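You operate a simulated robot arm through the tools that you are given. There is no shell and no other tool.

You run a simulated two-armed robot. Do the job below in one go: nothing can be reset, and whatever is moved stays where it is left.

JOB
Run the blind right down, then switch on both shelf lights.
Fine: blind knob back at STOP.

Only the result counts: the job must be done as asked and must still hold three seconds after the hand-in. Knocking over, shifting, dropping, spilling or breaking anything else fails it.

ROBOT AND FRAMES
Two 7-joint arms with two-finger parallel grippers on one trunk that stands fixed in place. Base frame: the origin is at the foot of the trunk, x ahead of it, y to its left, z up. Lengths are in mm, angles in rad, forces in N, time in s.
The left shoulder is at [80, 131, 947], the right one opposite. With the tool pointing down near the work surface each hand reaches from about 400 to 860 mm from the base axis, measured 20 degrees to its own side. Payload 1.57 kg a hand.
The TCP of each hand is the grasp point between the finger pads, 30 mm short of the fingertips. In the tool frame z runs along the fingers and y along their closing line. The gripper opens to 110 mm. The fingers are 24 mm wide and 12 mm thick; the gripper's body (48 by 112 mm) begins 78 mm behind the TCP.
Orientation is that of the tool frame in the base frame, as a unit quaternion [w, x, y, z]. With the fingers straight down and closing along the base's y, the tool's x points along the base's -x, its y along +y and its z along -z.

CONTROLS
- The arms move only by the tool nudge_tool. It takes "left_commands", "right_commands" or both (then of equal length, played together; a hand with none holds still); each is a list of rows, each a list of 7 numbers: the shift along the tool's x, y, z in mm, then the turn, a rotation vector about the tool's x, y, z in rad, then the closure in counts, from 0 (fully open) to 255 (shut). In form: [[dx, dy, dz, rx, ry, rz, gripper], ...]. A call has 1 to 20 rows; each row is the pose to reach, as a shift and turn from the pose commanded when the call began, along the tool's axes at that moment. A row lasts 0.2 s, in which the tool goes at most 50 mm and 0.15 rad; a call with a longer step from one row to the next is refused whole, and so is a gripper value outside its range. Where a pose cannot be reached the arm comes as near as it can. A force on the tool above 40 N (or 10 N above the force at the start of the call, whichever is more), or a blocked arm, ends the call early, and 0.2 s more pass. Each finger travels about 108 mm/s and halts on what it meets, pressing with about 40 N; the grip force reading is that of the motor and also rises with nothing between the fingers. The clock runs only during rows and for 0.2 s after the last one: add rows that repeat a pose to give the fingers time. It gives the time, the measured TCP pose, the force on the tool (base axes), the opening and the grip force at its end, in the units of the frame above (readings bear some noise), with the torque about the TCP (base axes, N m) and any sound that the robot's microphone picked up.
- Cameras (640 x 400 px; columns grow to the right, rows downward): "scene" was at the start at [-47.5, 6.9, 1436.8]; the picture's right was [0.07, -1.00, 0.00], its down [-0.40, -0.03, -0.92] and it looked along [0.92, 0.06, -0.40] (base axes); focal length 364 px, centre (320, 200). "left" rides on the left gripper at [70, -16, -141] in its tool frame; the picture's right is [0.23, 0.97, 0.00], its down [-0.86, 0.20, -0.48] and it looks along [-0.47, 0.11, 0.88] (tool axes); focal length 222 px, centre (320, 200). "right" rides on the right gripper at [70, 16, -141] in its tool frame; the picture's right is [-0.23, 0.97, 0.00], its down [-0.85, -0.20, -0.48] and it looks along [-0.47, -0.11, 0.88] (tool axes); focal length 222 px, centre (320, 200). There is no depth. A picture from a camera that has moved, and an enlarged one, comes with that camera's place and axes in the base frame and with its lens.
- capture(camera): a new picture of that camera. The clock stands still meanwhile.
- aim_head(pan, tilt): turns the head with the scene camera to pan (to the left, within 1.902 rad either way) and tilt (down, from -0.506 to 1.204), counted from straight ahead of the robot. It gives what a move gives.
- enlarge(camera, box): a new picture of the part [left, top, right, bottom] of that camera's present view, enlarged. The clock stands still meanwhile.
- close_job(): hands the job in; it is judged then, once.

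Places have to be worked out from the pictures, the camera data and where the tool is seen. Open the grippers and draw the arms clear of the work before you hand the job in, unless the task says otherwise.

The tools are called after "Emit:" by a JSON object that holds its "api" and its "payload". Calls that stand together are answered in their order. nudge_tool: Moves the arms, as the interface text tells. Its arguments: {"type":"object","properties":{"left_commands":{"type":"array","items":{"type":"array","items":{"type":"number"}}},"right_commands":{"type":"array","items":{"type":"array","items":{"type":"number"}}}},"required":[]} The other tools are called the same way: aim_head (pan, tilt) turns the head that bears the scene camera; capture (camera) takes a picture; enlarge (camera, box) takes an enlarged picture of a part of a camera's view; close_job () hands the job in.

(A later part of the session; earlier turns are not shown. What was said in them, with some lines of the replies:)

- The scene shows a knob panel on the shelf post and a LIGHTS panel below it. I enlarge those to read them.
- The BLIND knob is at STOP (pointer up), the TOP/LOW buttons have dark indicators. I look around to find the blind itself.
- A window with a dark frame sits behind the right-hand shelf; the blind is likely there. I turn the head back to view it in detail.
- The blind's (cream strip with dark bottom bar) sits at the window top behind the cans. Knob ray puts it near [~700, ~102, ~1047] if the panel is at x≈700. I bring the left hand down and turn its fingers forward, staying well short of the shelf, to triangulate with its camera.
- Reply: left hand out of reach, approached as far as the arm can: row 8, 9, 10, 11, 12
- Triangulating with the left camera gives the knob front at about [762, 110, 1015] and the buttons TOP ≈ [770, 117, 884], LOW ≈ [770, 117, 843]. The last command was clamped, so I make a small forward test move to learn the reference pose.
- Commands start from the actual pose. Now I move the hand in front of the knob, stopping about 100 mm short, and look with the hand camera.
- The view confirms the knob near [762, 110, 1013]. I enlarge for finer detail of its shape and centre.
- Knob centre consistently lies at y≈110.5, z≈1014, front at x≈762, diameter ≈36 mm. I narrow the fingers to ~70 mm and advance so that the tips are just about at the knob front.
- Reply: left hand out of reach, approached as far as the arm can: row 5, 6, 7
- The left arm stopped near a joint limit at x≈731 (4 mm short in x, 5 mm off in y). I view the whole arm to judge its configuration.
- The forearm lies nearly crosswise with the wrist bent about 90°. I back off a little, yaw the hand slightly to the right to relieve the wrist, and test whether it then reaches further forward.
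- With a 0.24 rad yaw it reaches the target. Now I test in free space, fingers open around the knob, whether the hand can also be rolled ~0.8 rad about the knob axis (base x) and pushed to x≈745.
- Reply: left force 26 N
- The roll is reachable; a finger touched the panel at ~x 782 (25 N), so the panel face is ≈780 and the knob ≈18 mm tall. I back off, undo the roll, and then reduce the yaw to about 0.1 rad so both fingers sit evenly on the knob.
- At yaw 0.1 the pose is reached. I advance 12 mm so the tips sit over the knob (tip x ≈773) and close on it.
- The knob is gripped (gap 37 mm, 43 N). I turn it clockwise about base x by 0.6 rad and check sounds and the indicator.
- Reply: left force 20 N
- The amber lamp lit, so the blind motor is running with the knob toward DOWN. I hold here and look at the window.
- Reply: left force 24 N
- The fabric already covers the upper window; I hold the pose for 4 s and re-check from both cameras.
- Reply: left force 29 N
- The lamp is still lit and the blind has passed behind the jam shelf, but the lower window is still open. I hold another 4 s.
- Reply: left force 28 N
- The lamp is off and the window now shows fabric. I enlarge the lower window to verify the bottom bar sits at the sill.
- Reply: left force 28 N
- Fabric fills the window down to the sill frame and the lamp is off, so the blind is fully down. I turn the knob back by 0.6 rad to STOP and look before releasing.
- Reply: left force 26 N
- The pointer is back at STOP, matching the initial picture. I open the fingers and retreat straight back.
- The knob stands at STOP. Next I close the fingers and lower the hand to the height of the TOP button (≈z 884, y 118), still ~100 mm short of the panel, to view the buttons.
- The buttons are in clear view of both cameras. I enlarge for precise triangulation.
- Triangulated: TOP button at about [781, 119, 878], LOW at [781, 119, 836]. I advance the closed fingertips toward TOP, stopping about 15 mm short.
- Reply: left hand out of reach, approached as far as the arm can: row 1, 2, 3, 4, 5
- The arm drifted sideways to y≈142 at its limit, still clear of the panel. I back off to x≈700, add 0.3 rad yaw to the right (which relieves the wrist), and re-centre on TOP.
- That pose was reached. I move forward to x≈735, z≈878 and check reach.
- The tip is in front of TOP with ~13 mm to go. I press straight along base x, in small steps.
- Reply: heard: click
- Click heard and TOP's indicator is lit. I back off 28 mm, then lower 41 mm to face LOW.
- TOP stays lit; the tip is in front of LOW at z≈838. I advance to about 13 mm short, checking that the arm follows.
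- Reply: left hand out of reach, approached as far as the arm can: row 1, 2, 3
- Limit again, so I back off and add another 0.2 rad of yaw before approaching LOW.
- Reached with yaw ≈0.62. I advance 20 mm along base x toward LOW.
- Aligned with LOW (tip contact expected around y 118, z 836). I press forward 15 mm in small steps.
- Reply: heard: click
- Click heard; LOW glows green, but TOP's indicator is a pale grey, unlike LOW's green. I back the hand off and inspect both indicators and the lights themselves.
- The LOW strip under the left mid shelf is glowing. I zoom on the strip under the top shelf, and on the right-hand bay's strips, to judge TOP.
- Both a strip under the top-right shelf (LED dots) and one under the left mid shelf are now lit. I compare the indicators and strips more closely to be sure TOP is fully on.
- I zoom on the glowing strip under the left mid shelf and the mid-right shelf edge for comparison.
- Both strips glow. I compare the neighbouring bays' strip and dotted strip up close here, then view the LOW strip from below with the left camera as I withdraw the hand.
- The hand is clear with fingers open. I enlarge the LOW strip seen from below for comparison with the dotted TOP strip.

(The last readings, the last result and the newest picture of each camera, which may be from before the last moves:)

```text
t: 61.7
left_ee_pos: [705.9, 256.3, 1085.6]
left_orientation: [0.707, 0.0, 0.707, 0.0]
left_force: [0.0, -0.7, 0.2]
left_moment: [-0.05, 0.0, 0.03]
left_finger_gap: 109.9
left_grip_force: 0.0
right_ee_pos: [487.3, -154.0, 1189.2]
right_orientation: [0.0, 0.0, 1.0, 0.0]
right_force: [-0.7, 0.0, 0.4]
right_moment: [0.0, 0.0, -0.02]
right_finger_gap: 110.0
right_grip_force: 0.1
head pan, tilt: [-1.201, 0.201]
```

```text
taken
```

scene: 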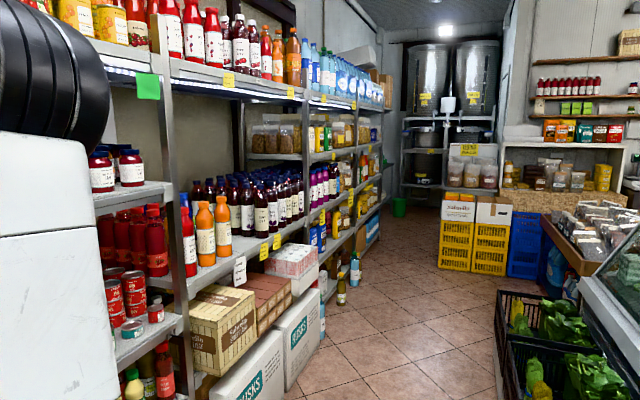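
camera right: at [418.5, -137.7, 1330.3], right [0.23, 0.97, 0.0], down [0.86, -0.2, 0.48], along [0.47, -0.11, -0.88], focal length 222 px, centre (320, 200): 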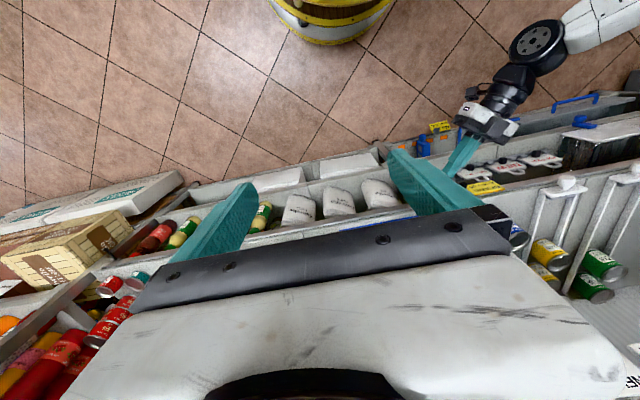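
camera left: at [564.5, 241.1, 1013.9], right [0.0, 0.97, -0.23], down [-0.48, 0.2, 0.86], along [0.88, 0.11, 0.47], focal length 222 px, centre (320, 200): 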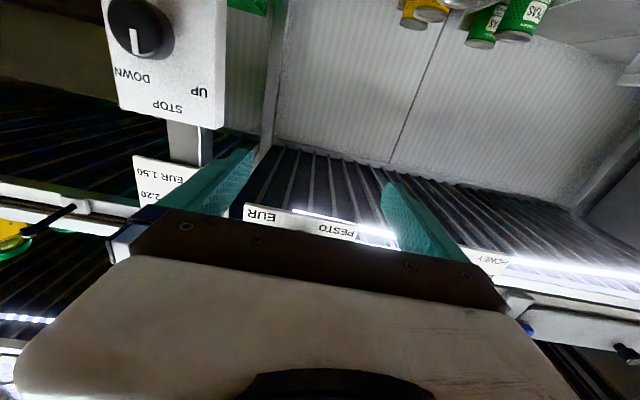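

LOW's strip is a continuous white line, while TOP's strip shows only spaced bright segments, with a pale indicator: TOP may be in a partial state. I return to TOP to press it once more and watch the result (it can be cycled back if it goes off).

Emit:
{"api": "nudge_tool", "payload": {"left_commands": [[0, 0, -35, 0, 0, 0, 80], [0, 0, -55, 0, 0, 0, 160], [34, -22, -58, 0.067, 0, 0, 255], [69, -45, -58, 0.133, 0, 0, 255], [104, -68, -58, 0.2, 0, 0, 255], [138, -91, -58, 0.267, 0, 0, 255], [173, -114, -58, 0.333, 0, 0, 255], [207, -136, -58, 0.4, 0, 0, 255], [207, -136, -58, 0.4, 0, 0, 255]]}}

Emit:
{"api": "aim_head", "payload": {"pan": -0.1, "tilt": 0.1}}

Emit:
{"api": "capture", "payload": {"camera": "scene"}}

```text
t: 63.7
left_ee_pos: [645.8, 118.9, 879.6]
left_orientation: [0.693, 0.14, 0.693, -0.141]
left_force: [0.2, -0.3, -0.4]
left_moment: [-0.03, 0.01, -0.02]
left_finger_gap: 0.0
left_grip_force: 21.3
right_ee_pos: [488.6, -154.4, 1188.7]
right_orientation: [0.0, 0.0, 1.0, 0.0]
right_force: [0.1, -0.2, 0.1]
right_moment: [-0.03, 0.02, 0.0]
right_finger_gap: 110.0
right_grip_force: 0.1
head pan, tilt: [-1.201, 0.201]
```

```text
t: 65.0
left_ee_pos: [645.7, 119.3, 880.0]
left_orientation: [0.693, 0.141, 0.693, -0.142]
left_force: [0.6, 0.2, -0.5]
left_moment: [-0.02, -0.03, 0.04]
left_finger_gap: 0.1
left_grip_force: 20.8
right_ee_pos: [487.9, -153.5, 1187.8]
right_orientation: [0.001, 0.0, 1.0, 0.0]
right_force: [-0.2, 0.5, 1.1]
right_moment: [0.03, 0.01, 0.03]
right_finger_gap: 110.1
right_grip_force: 0.0
head pan, tilt: [-0.099, 0.099]
```

```text
taken
```

scene: 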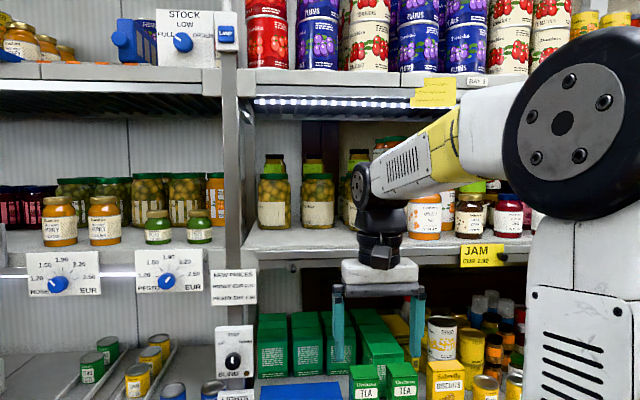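

The hand is back in front of TOP. I tilt the head so both the strip and the panel are in view and advance to ~13 mm short of TOP.

Emit:
{"api": "nudge_tool", "payload": {"left_commands": [[1, 11, 25, 0, 0, 0, 255], [2, 22, 50, 0, 0, 0, 255], [2, 30, 69, 0, 0, 0, 255], [2, 35.5, 81.4, 0, 0, 0, 255], [2, 35.5, 81.4, 0, 0, 0, 255]]}}

Emit:
{"api": "aim_head", "payload": {"pan": -0.05, "tilt": 0.25}}

Emit:
{"api": "capture", "payload": {"camera": "scene"}}

Emit:
{"api": "enlarge", "payload": {"camera": "left", "box": [220, 50, 420, 250]}}

```text
t: 66.2
left_ee_pos: [736.8, 120.2, 878.6]
left_orientation: [0.693, 0.141, 0.693, -0.141]
left_force: [-0.1, -0.2, 0.1]
left_moment: [-0.01, 0.02, -0.01]
left_finger_gap: 0.2
left_grip_force: 21.1
right_ee_pos: [487.5, -155.4, 1189.5]
right_orientation: [-0.001, 0.0, 1.0, 0.0]
right_force: [0.4, -0.5, -0.7]
right_moment: [0.05, 0.0, 0.02]
right_finger_gap: 110.5
right_grip_force: 0.0
head pan, tilt: [-0.099, 0.099]
```

```text
t: 66.9
left_ee_pos: [736.5, 119.5, 878.7]
left_orientation: [0.693, 0.141, 0.693, -0.141]
left_force: [0.1, 0.4, 0.4]
left_moment: [-0.01, -0.03, 0.04]
left_finger_gap: 0.1
left_grip_force: 21.6
right_ee_pos: [488.0, -154.5, 1188.5]
right_orientation: [0.0, 0.001, 1.0, 0.0]
right_force: [-0.6, 0.0, -0.5]
right_moment: [-0.02, 0.02, 0.0]
right_finger_gap: 110.0
right_grip_force: 0.1
head pan, tilt: [-0.051, 0.25]
```

```text
taken
```

scene: 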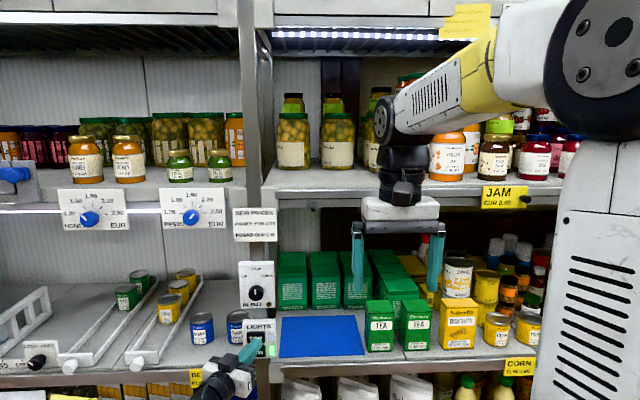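

```text
2.00 times, centred on (320, 150) of left
camera zoom: at [599.8, 161.4, 807.6], right [0.38, 0.9, -0.23], down [-0.36, 0.37, 0.86], along [0.85, -0.24, 0.47], focal length 444 px, centre (320, 300)
```

zoom: 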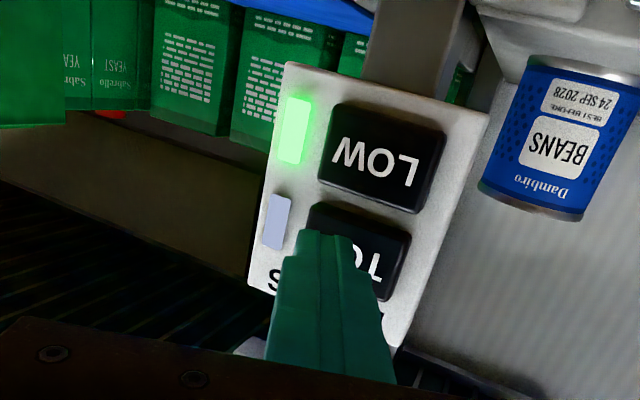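

Same aligned pose as the first TOP press. I press TOP once more by the same 16 mm and back off within the same call.

Emit:
{"api": "nudge_tool", "payload": {"left_commands": [[0, 2.3, 5.5, 0, 0, 0, 255], [0, 3.9, 9.2, 0, 0, 0, 255], [0, 4.7, 11, 0, 0, 0, 255], [0, 5.4, 12.9, 0, 0, 0, 255], [0, 6.2, 14.7, 0, 0, 0, 255], [0, 6.2, 14.7, 0, 0, 0, 255], [0, 2.3, 5.5, 0, 0, 0, 255], [0, -3, -7, 0, 0, 0, 255], [0, -3, -7, 0, 0, 0, 255]]}}

Emit:
{"api": "capture", "payload": {"camera": "scene"}}

Emit:
{"api": "enlarge", "payload": {"camera": "scene", "box": [250, 10, 450, 60]}}

Emit:
{"api": "enlarge", "payload": {"camera": "left", "box": [220, 50, 420, 250]}}

```text
t: 68.9
left_ee_pos: [727.6, 121.1, 875.3]
left_orientation: [0.693, 0.141, 0.693, -0.141]
left_force: [-0.7, 0.2, 0.2]
left_moment: [-0.01, -0.02, 0.0]
left_finger_gap: 0.3
left_grip_force: 21.5
right_ee_pos: [488.4, -155.7, 1189.0]
right_orientation: [0.0, 0.0, 1.0, 0.0]
right_force: [-0.4, -0.4, 0.0]
right_moment: [0.03, 0.01, 0.0]
right_finger_gap: 110.0
right_grip_force: 0.0
head pan, tilt: [-0.051, 0.25]
heard: click
```

```text
taken
```

scene: 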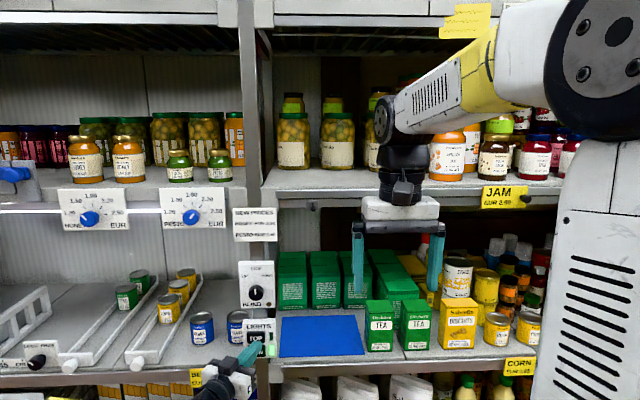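

```text
3.20 times, centred on (350, 35) of scene
camera zoom: at [-46.3, -4.0, 1451.7], right [-0.05, -1.0, 0.0], down [-0.25, 0.01, -0.97], along [0.97, -0.05, -0.25], focal length 1164 px, centre (224, 728)
```

zoom: 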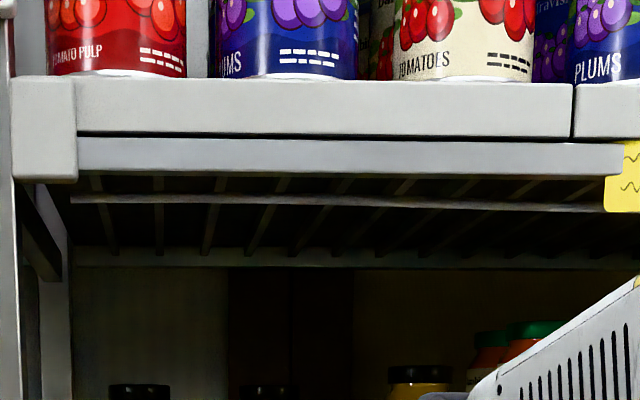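

```text
2.00 times, centred on (320, 150) of left
camera zoom: at [592.2, 160.7, 805.5], right [0.38, 0.9, -0.23], down [-0.36, 0.37, 0.86], along [0.85, -0.24, 0.47], focal length 444 px, centre (320, 300)
```

zoom: 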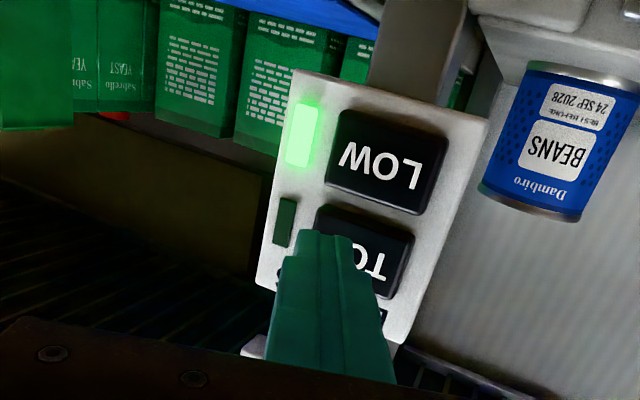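

That switched TOP off, so it's a plain toggle and the first press had been correct. I press TOP once more to switch it back on.

Emit:
{"api": "nudge_tool", "payload": {"left_commands": [[-1, 3, 7, 0, 0, 0, 255], [-1, 5.8, 13.8, 0, 0, 0, 255], [-1, 7.4, 17.5, 0, 0, 0, 255], [-1, 8.2, 19.4, 0, 0, 0, 255], [-1, 9.1, 21.6, 0, 0, 0, 255], [-1, 9.1, 21.6, 0, 0, 0, 255], [-1, 5, 12, 0, 0, 0, 255], [-1, 0, 0, 0, 0, 0, 255], [-1, -8, -19, 0, 0, 0, 255], [-1, -8, -19, 0, 0, 0, 255]]}}

Emit:
{"api": "capture", "payload": {"camera": "scene"}}

Emit:
{"api": "enlarge", "payload": {"camera": "scene", "box": [250, 10, 450, 60]}}

Emit:
{"api": "enlarge", "payload": {"camera": "left", "box": [220, 50, 420, 250]}}

```text
t: 71.1
left_ee_pos: [708.4, 121.2, 876.6]
left_orientation: [0.693, 0.141, 0.692, -0.141]
left_force: [-0.5, 0.1, 0.1]
left_moment: [-0.03, -0.04, 0.0]
left_finger_gap: 0.0
left_grip_force: 20.6
right_ee_pos: [487.6, -154.7, 1189.5]
right_orientation: [0.001, 0.0, 1.0, -0.001]
right_force: [-0.5, 0.4, -0.1]
right_moment: [-0.03, 0.0, -0.03]
right_finger_gap: 109.9
right_grip_force: 0.0
head pan, tilt: [-0.051, 0.25]
heard: click
```

```text
taken
```

scene: 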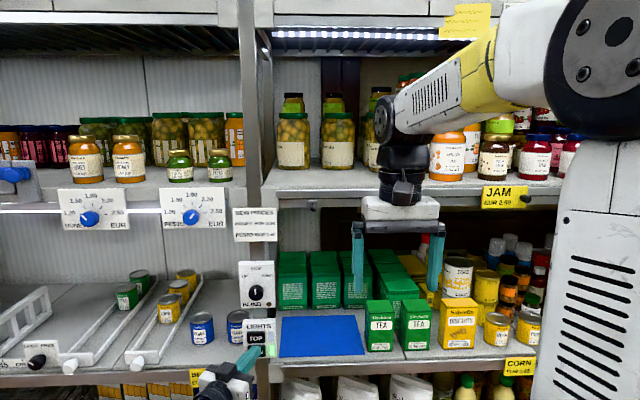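

```text
3.20 times, centred on (350, 35) of scene
camera zoom: at [-46.4, -4.0, 1451.7], right [-0.05, -1.0, 0.0], down [-0.25, 0.01, -0.97], along [0.97, -0.05, -0.25], focal length 1164 px, centre (224, 728)
```

zoom: 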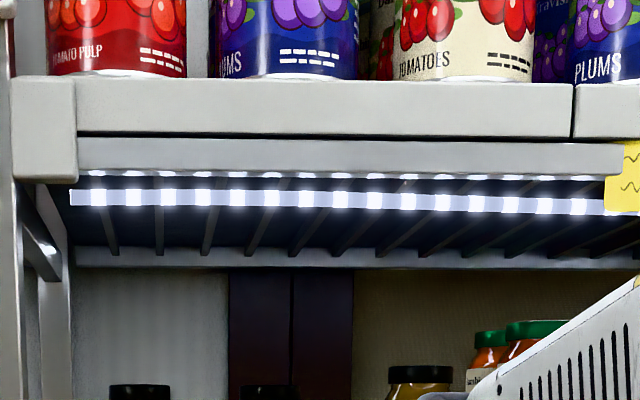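

```text
2.00 times, centred on (320, 150) of left
camera zoom: at [571.9, 161.7, 806.5], right [0.38, 0.9, -0.23], down [-0.36, 0.37, 0.86], along [0.85, -0.24, 0.47], focal length 444 px, centre (320, 300)
```

zoom: 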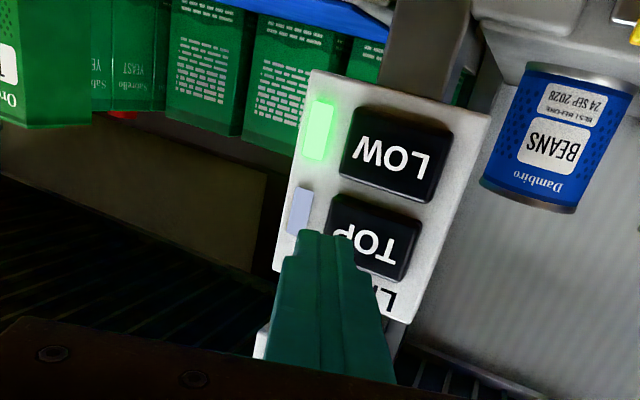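

TOP is lit again, LOW still green. I withdraw the left hand back and up to a clear place with fingers open.

Emit:
{"api": "nudge_tool", "payload": {"left_commands": [[0, -15, -35, 0, 0, 0, 255], [0, -25, -58, 0, 0, 0, 200], [-30, -5, -58, -0.07, 0, 0, 150], [-60, 15, -58, -0.14, 0, 0, 100], [-95, 35, -58, -0.2, 0, 0, 50], [-130, 60, -58, -0.27, 0, 0, 0], [-165, 85, -58, -0.33, 0, 0, 0], [-200, 110, -58, -0.4, 0, 0, 0], [-230, 135, -60, -0.4, 0, 0, 0], [-230, 135, -60, -0.4, 0, 0, 0]]}}

Emit:
{"api": "aim_head", "payload": {"pan": 0.066, "tilt": 0.41}}

Emit:
{"api": "capture", "payload": {"camera": "scene"}}

Emit:
{"api": "enlarge", "payload": {"camera": "scene", "box": [260, 180, 350, 300]}}

Emit:
{"api": "enlarge", "payload": {"camera": "scene", "box": [0, 100, 300, 260]}}

Emit:
{"api": "capture", "payload": {"camera": "left"}}

```text
t: 73.3
left_ee_pos: [707.5, 268.2, 1107.2]
left_orientation: [0.707, 0.0, 0.707, 0.0]
left_force: [0.0, 0.2, -0.4]
left_moment: [0.0, -0.02, 0.0]
left_finger_gap: 110.1
left_grip_force: 0.1
right_ee_pos: [487.5, -154.7, 1188.9]
right_orientation: [0.0, 0.001, 1.0, 0.0]
right_force: [-1.5, -0.2, 0.9]
right_moment: [0.02, -0.02, 0.01]
right_finger_gap: 110.3
right_grip_force: 0.0
head pan, tilt: [-0.051, 0.25]
```

```text
t: 74.0
left_ee_pos: [707.8, 267.6, 1106.7]
left_orientation: [0.707, 0.001, 0.707, 0.0]
left_force: [-0.6, 0.7, 1.1]
left_moment: [-0.01, 0.01, -0.01]
left_finger_gap: 110.0
left_grip_force: 0.1
right_ee_pos: [487.7, -155.0, 1189.5]
right_orientation: [0.001, 0.0, 1.0, 0.0]
right_force: [-1.2, -0.6, -0.4]
right_moment: [0.0, 0.02, 0.02]
right_finger_gap: 110.1
right_grip_force: 0.1
head pan, tilt: [0.066, 0.41]
```

```text
taken
```

scene: 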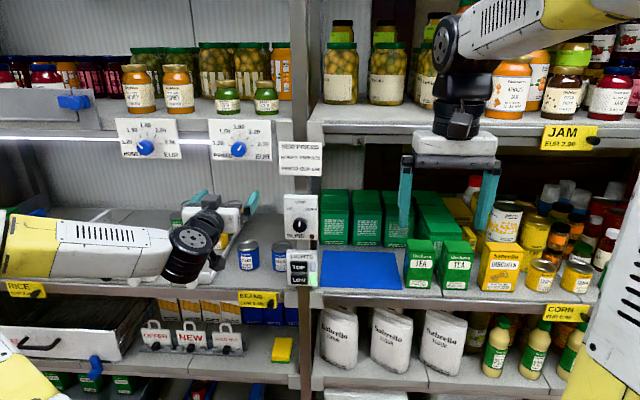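

```text
3.33 times, centred on (305, 240) of scene
camera zoom: at [-47.4, 6.9, 1436.7], right [0.07, -1.0, 0.0], down [-0.4, -0.03, -0.92], along [0.92, 0.06, -0.4], focal length 1213 px, centre (370, 67)
```

zoom: 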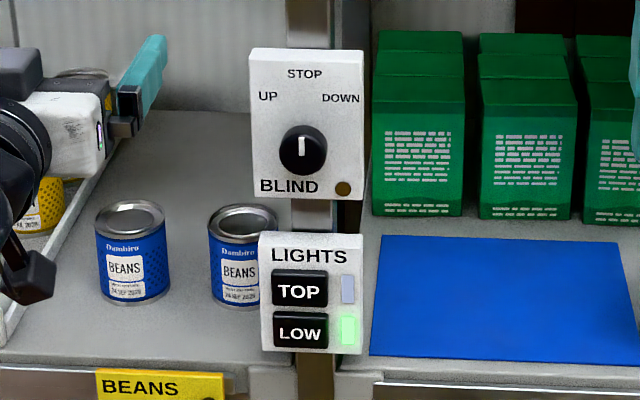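

```text
2.13 times, centred on (150, 180) of scene
camera zoom: at [-47.4, 6.9, 1436.7], right [0.07, -1.0, 0.0], down [-0.4, -0.03, -0.92], along [0.92, 0.06, -0.4], focal length 776 px, centre (683, 243)
```

zoom: 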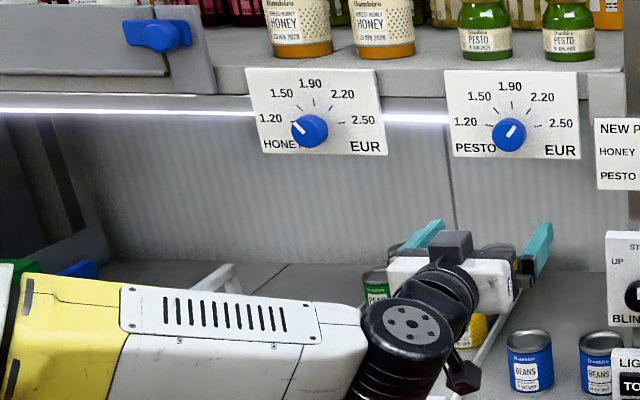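

```text
taken
camera left: at [566.3, 253.1, 1035.7], right [0.0, 0.97, -0.23], down [-0.48, 0.2, 0.86], along [0.88, 0.11, 0.47], focal length 222 px, centre (320, 200)
```

left: 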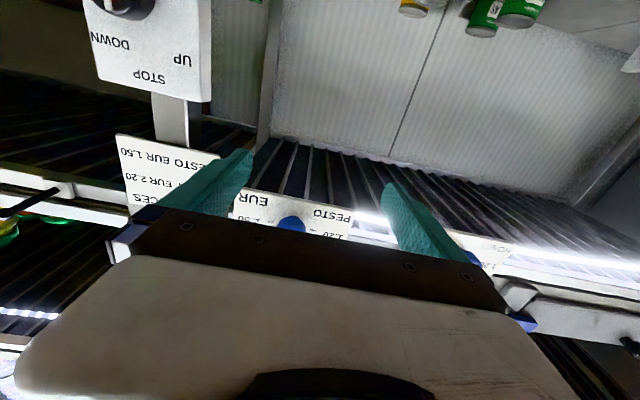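

Knob is at STOP, the lamp is off, TOP and LOW strips are both lit, cans and boxes are unmoved. I draw the left hand farther back from the shelf and do a final check of the blind.

Emit:
{"api": "nudge_tool", "payload": {"left_commands": [[0, 8, -30, 0, 0, 0, 0], [0, 16, -60, 0, 0, 0, 0], [0, 26, -95, 0, 0, 0, 0], [0, 26, -95, 0, 0, 0, 0]]}}

Emit:
{"api": "aim_head", "payload": {"pan": -0.3, "tilt": 0.1}}

Emit:
{"api": "capture", "payload": {"camera": "scene"}}

Emit:
{"api": "enlarge", "payload": {"camera": "left", "box": [0, 0, 260, 200]}}

```text
t: 75.0
left_ee_pos: [611.9, 295.4, 1106.5]
left_orientation: [0.707, 0.001, 0.707, -0.001]
left_force: [0.2, -1.0, 0.4]
left_moment: [0.01, 0.0, 0.01]
left_finger_gap: 110.0
left_grip_force: 0.0
right_ee_pos: [488.1, -153.9, 1189.0]
right_orientation: [-0.001, 0.0, 1.0, 0.0]
right_force: [0.0, -0.2, -0.2]
right_moment: [0.0, -0.02, 0.0]
right_finger_gap: 109.9
right_grip_force: 0.2
head pan, tilt: [0.066, 0.41]
```

```text
t: 75.9
left_ee_pos: [611.1, 293.9, 1106.0]
left_orientation: [0.707, 0.0, 0.707, 0.0]
left_force: [0.3, 0.5, -0.1]
left_moment: [0.0, 0.02, -0.01]
left_finger_gap: 109.7
left_grip_force: 0.0
right_ee_pos: [488.4, -155.3, 1189.5]
right_orientation: [-0.001, 0.0, 1.0, 0.0]
right_force: [-0.3, 0.3, 0.1]
right_moment: [0.01, 0.01, -0.01]
right_finger_gap: 110.1
right_grip_force: 0.2
head pan, tilt: [-0.3, 0.099]
```

```text
taken
```

scene: 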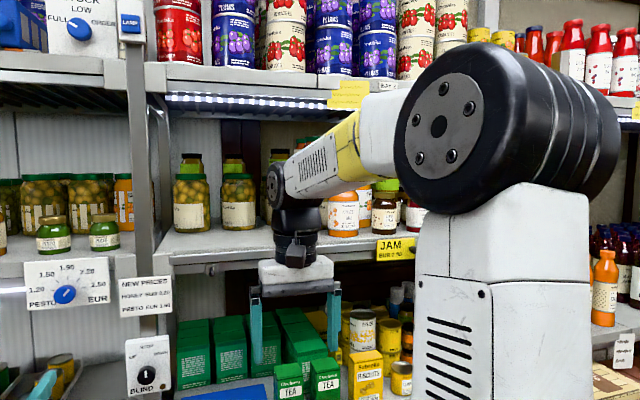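

```text
2.00 times, centred on (130, 100) of left
camera zoom: at [470.5, 279.4, 1035.7], right [0.0, 0.97, -0.23], down [-0.48, 0.2, 0.86], along [0.88, 0.11, 0.47], focal length 444 px, centre (700, 400)
```

zoom: 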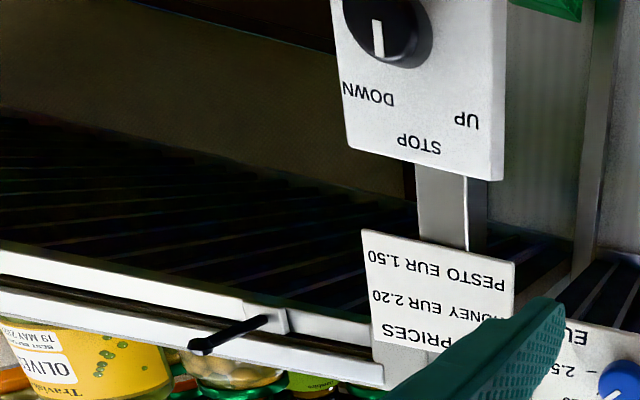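

The window is fully covered by the blind. The knob is at STOP, both shelf lights are on, the arms are clear and the grippers are open, so I hand the job in.

Emit:
{"api": "close_job", "payload": {}}

```text
The job is handed in.
```

The blind is fully down, the blind knob is back at STOP, and both shelf lights are on. I've handed the job in but have no verdict yet.

- **Blind:** I held the knob at DOWN until its lamp went out. The fabric then reached the window sill. I turned the knob back, and the pictures show the pointer at STOP.
- **Lights:** TOP and LOW each clicked when pressed, and both strips are lit. TOP's indicator glows pale rather than green like LOW's. I pressed it again to check and it went off, so I pressed a third time to put it back on.
- **Surroundings:** the later pictures show nothing knocked or shifted. One finger touched the blind panel briefly (about 25 N) while I tested the reach.
- **Arms:** both grippers are open and both arms are clear of the shelves.
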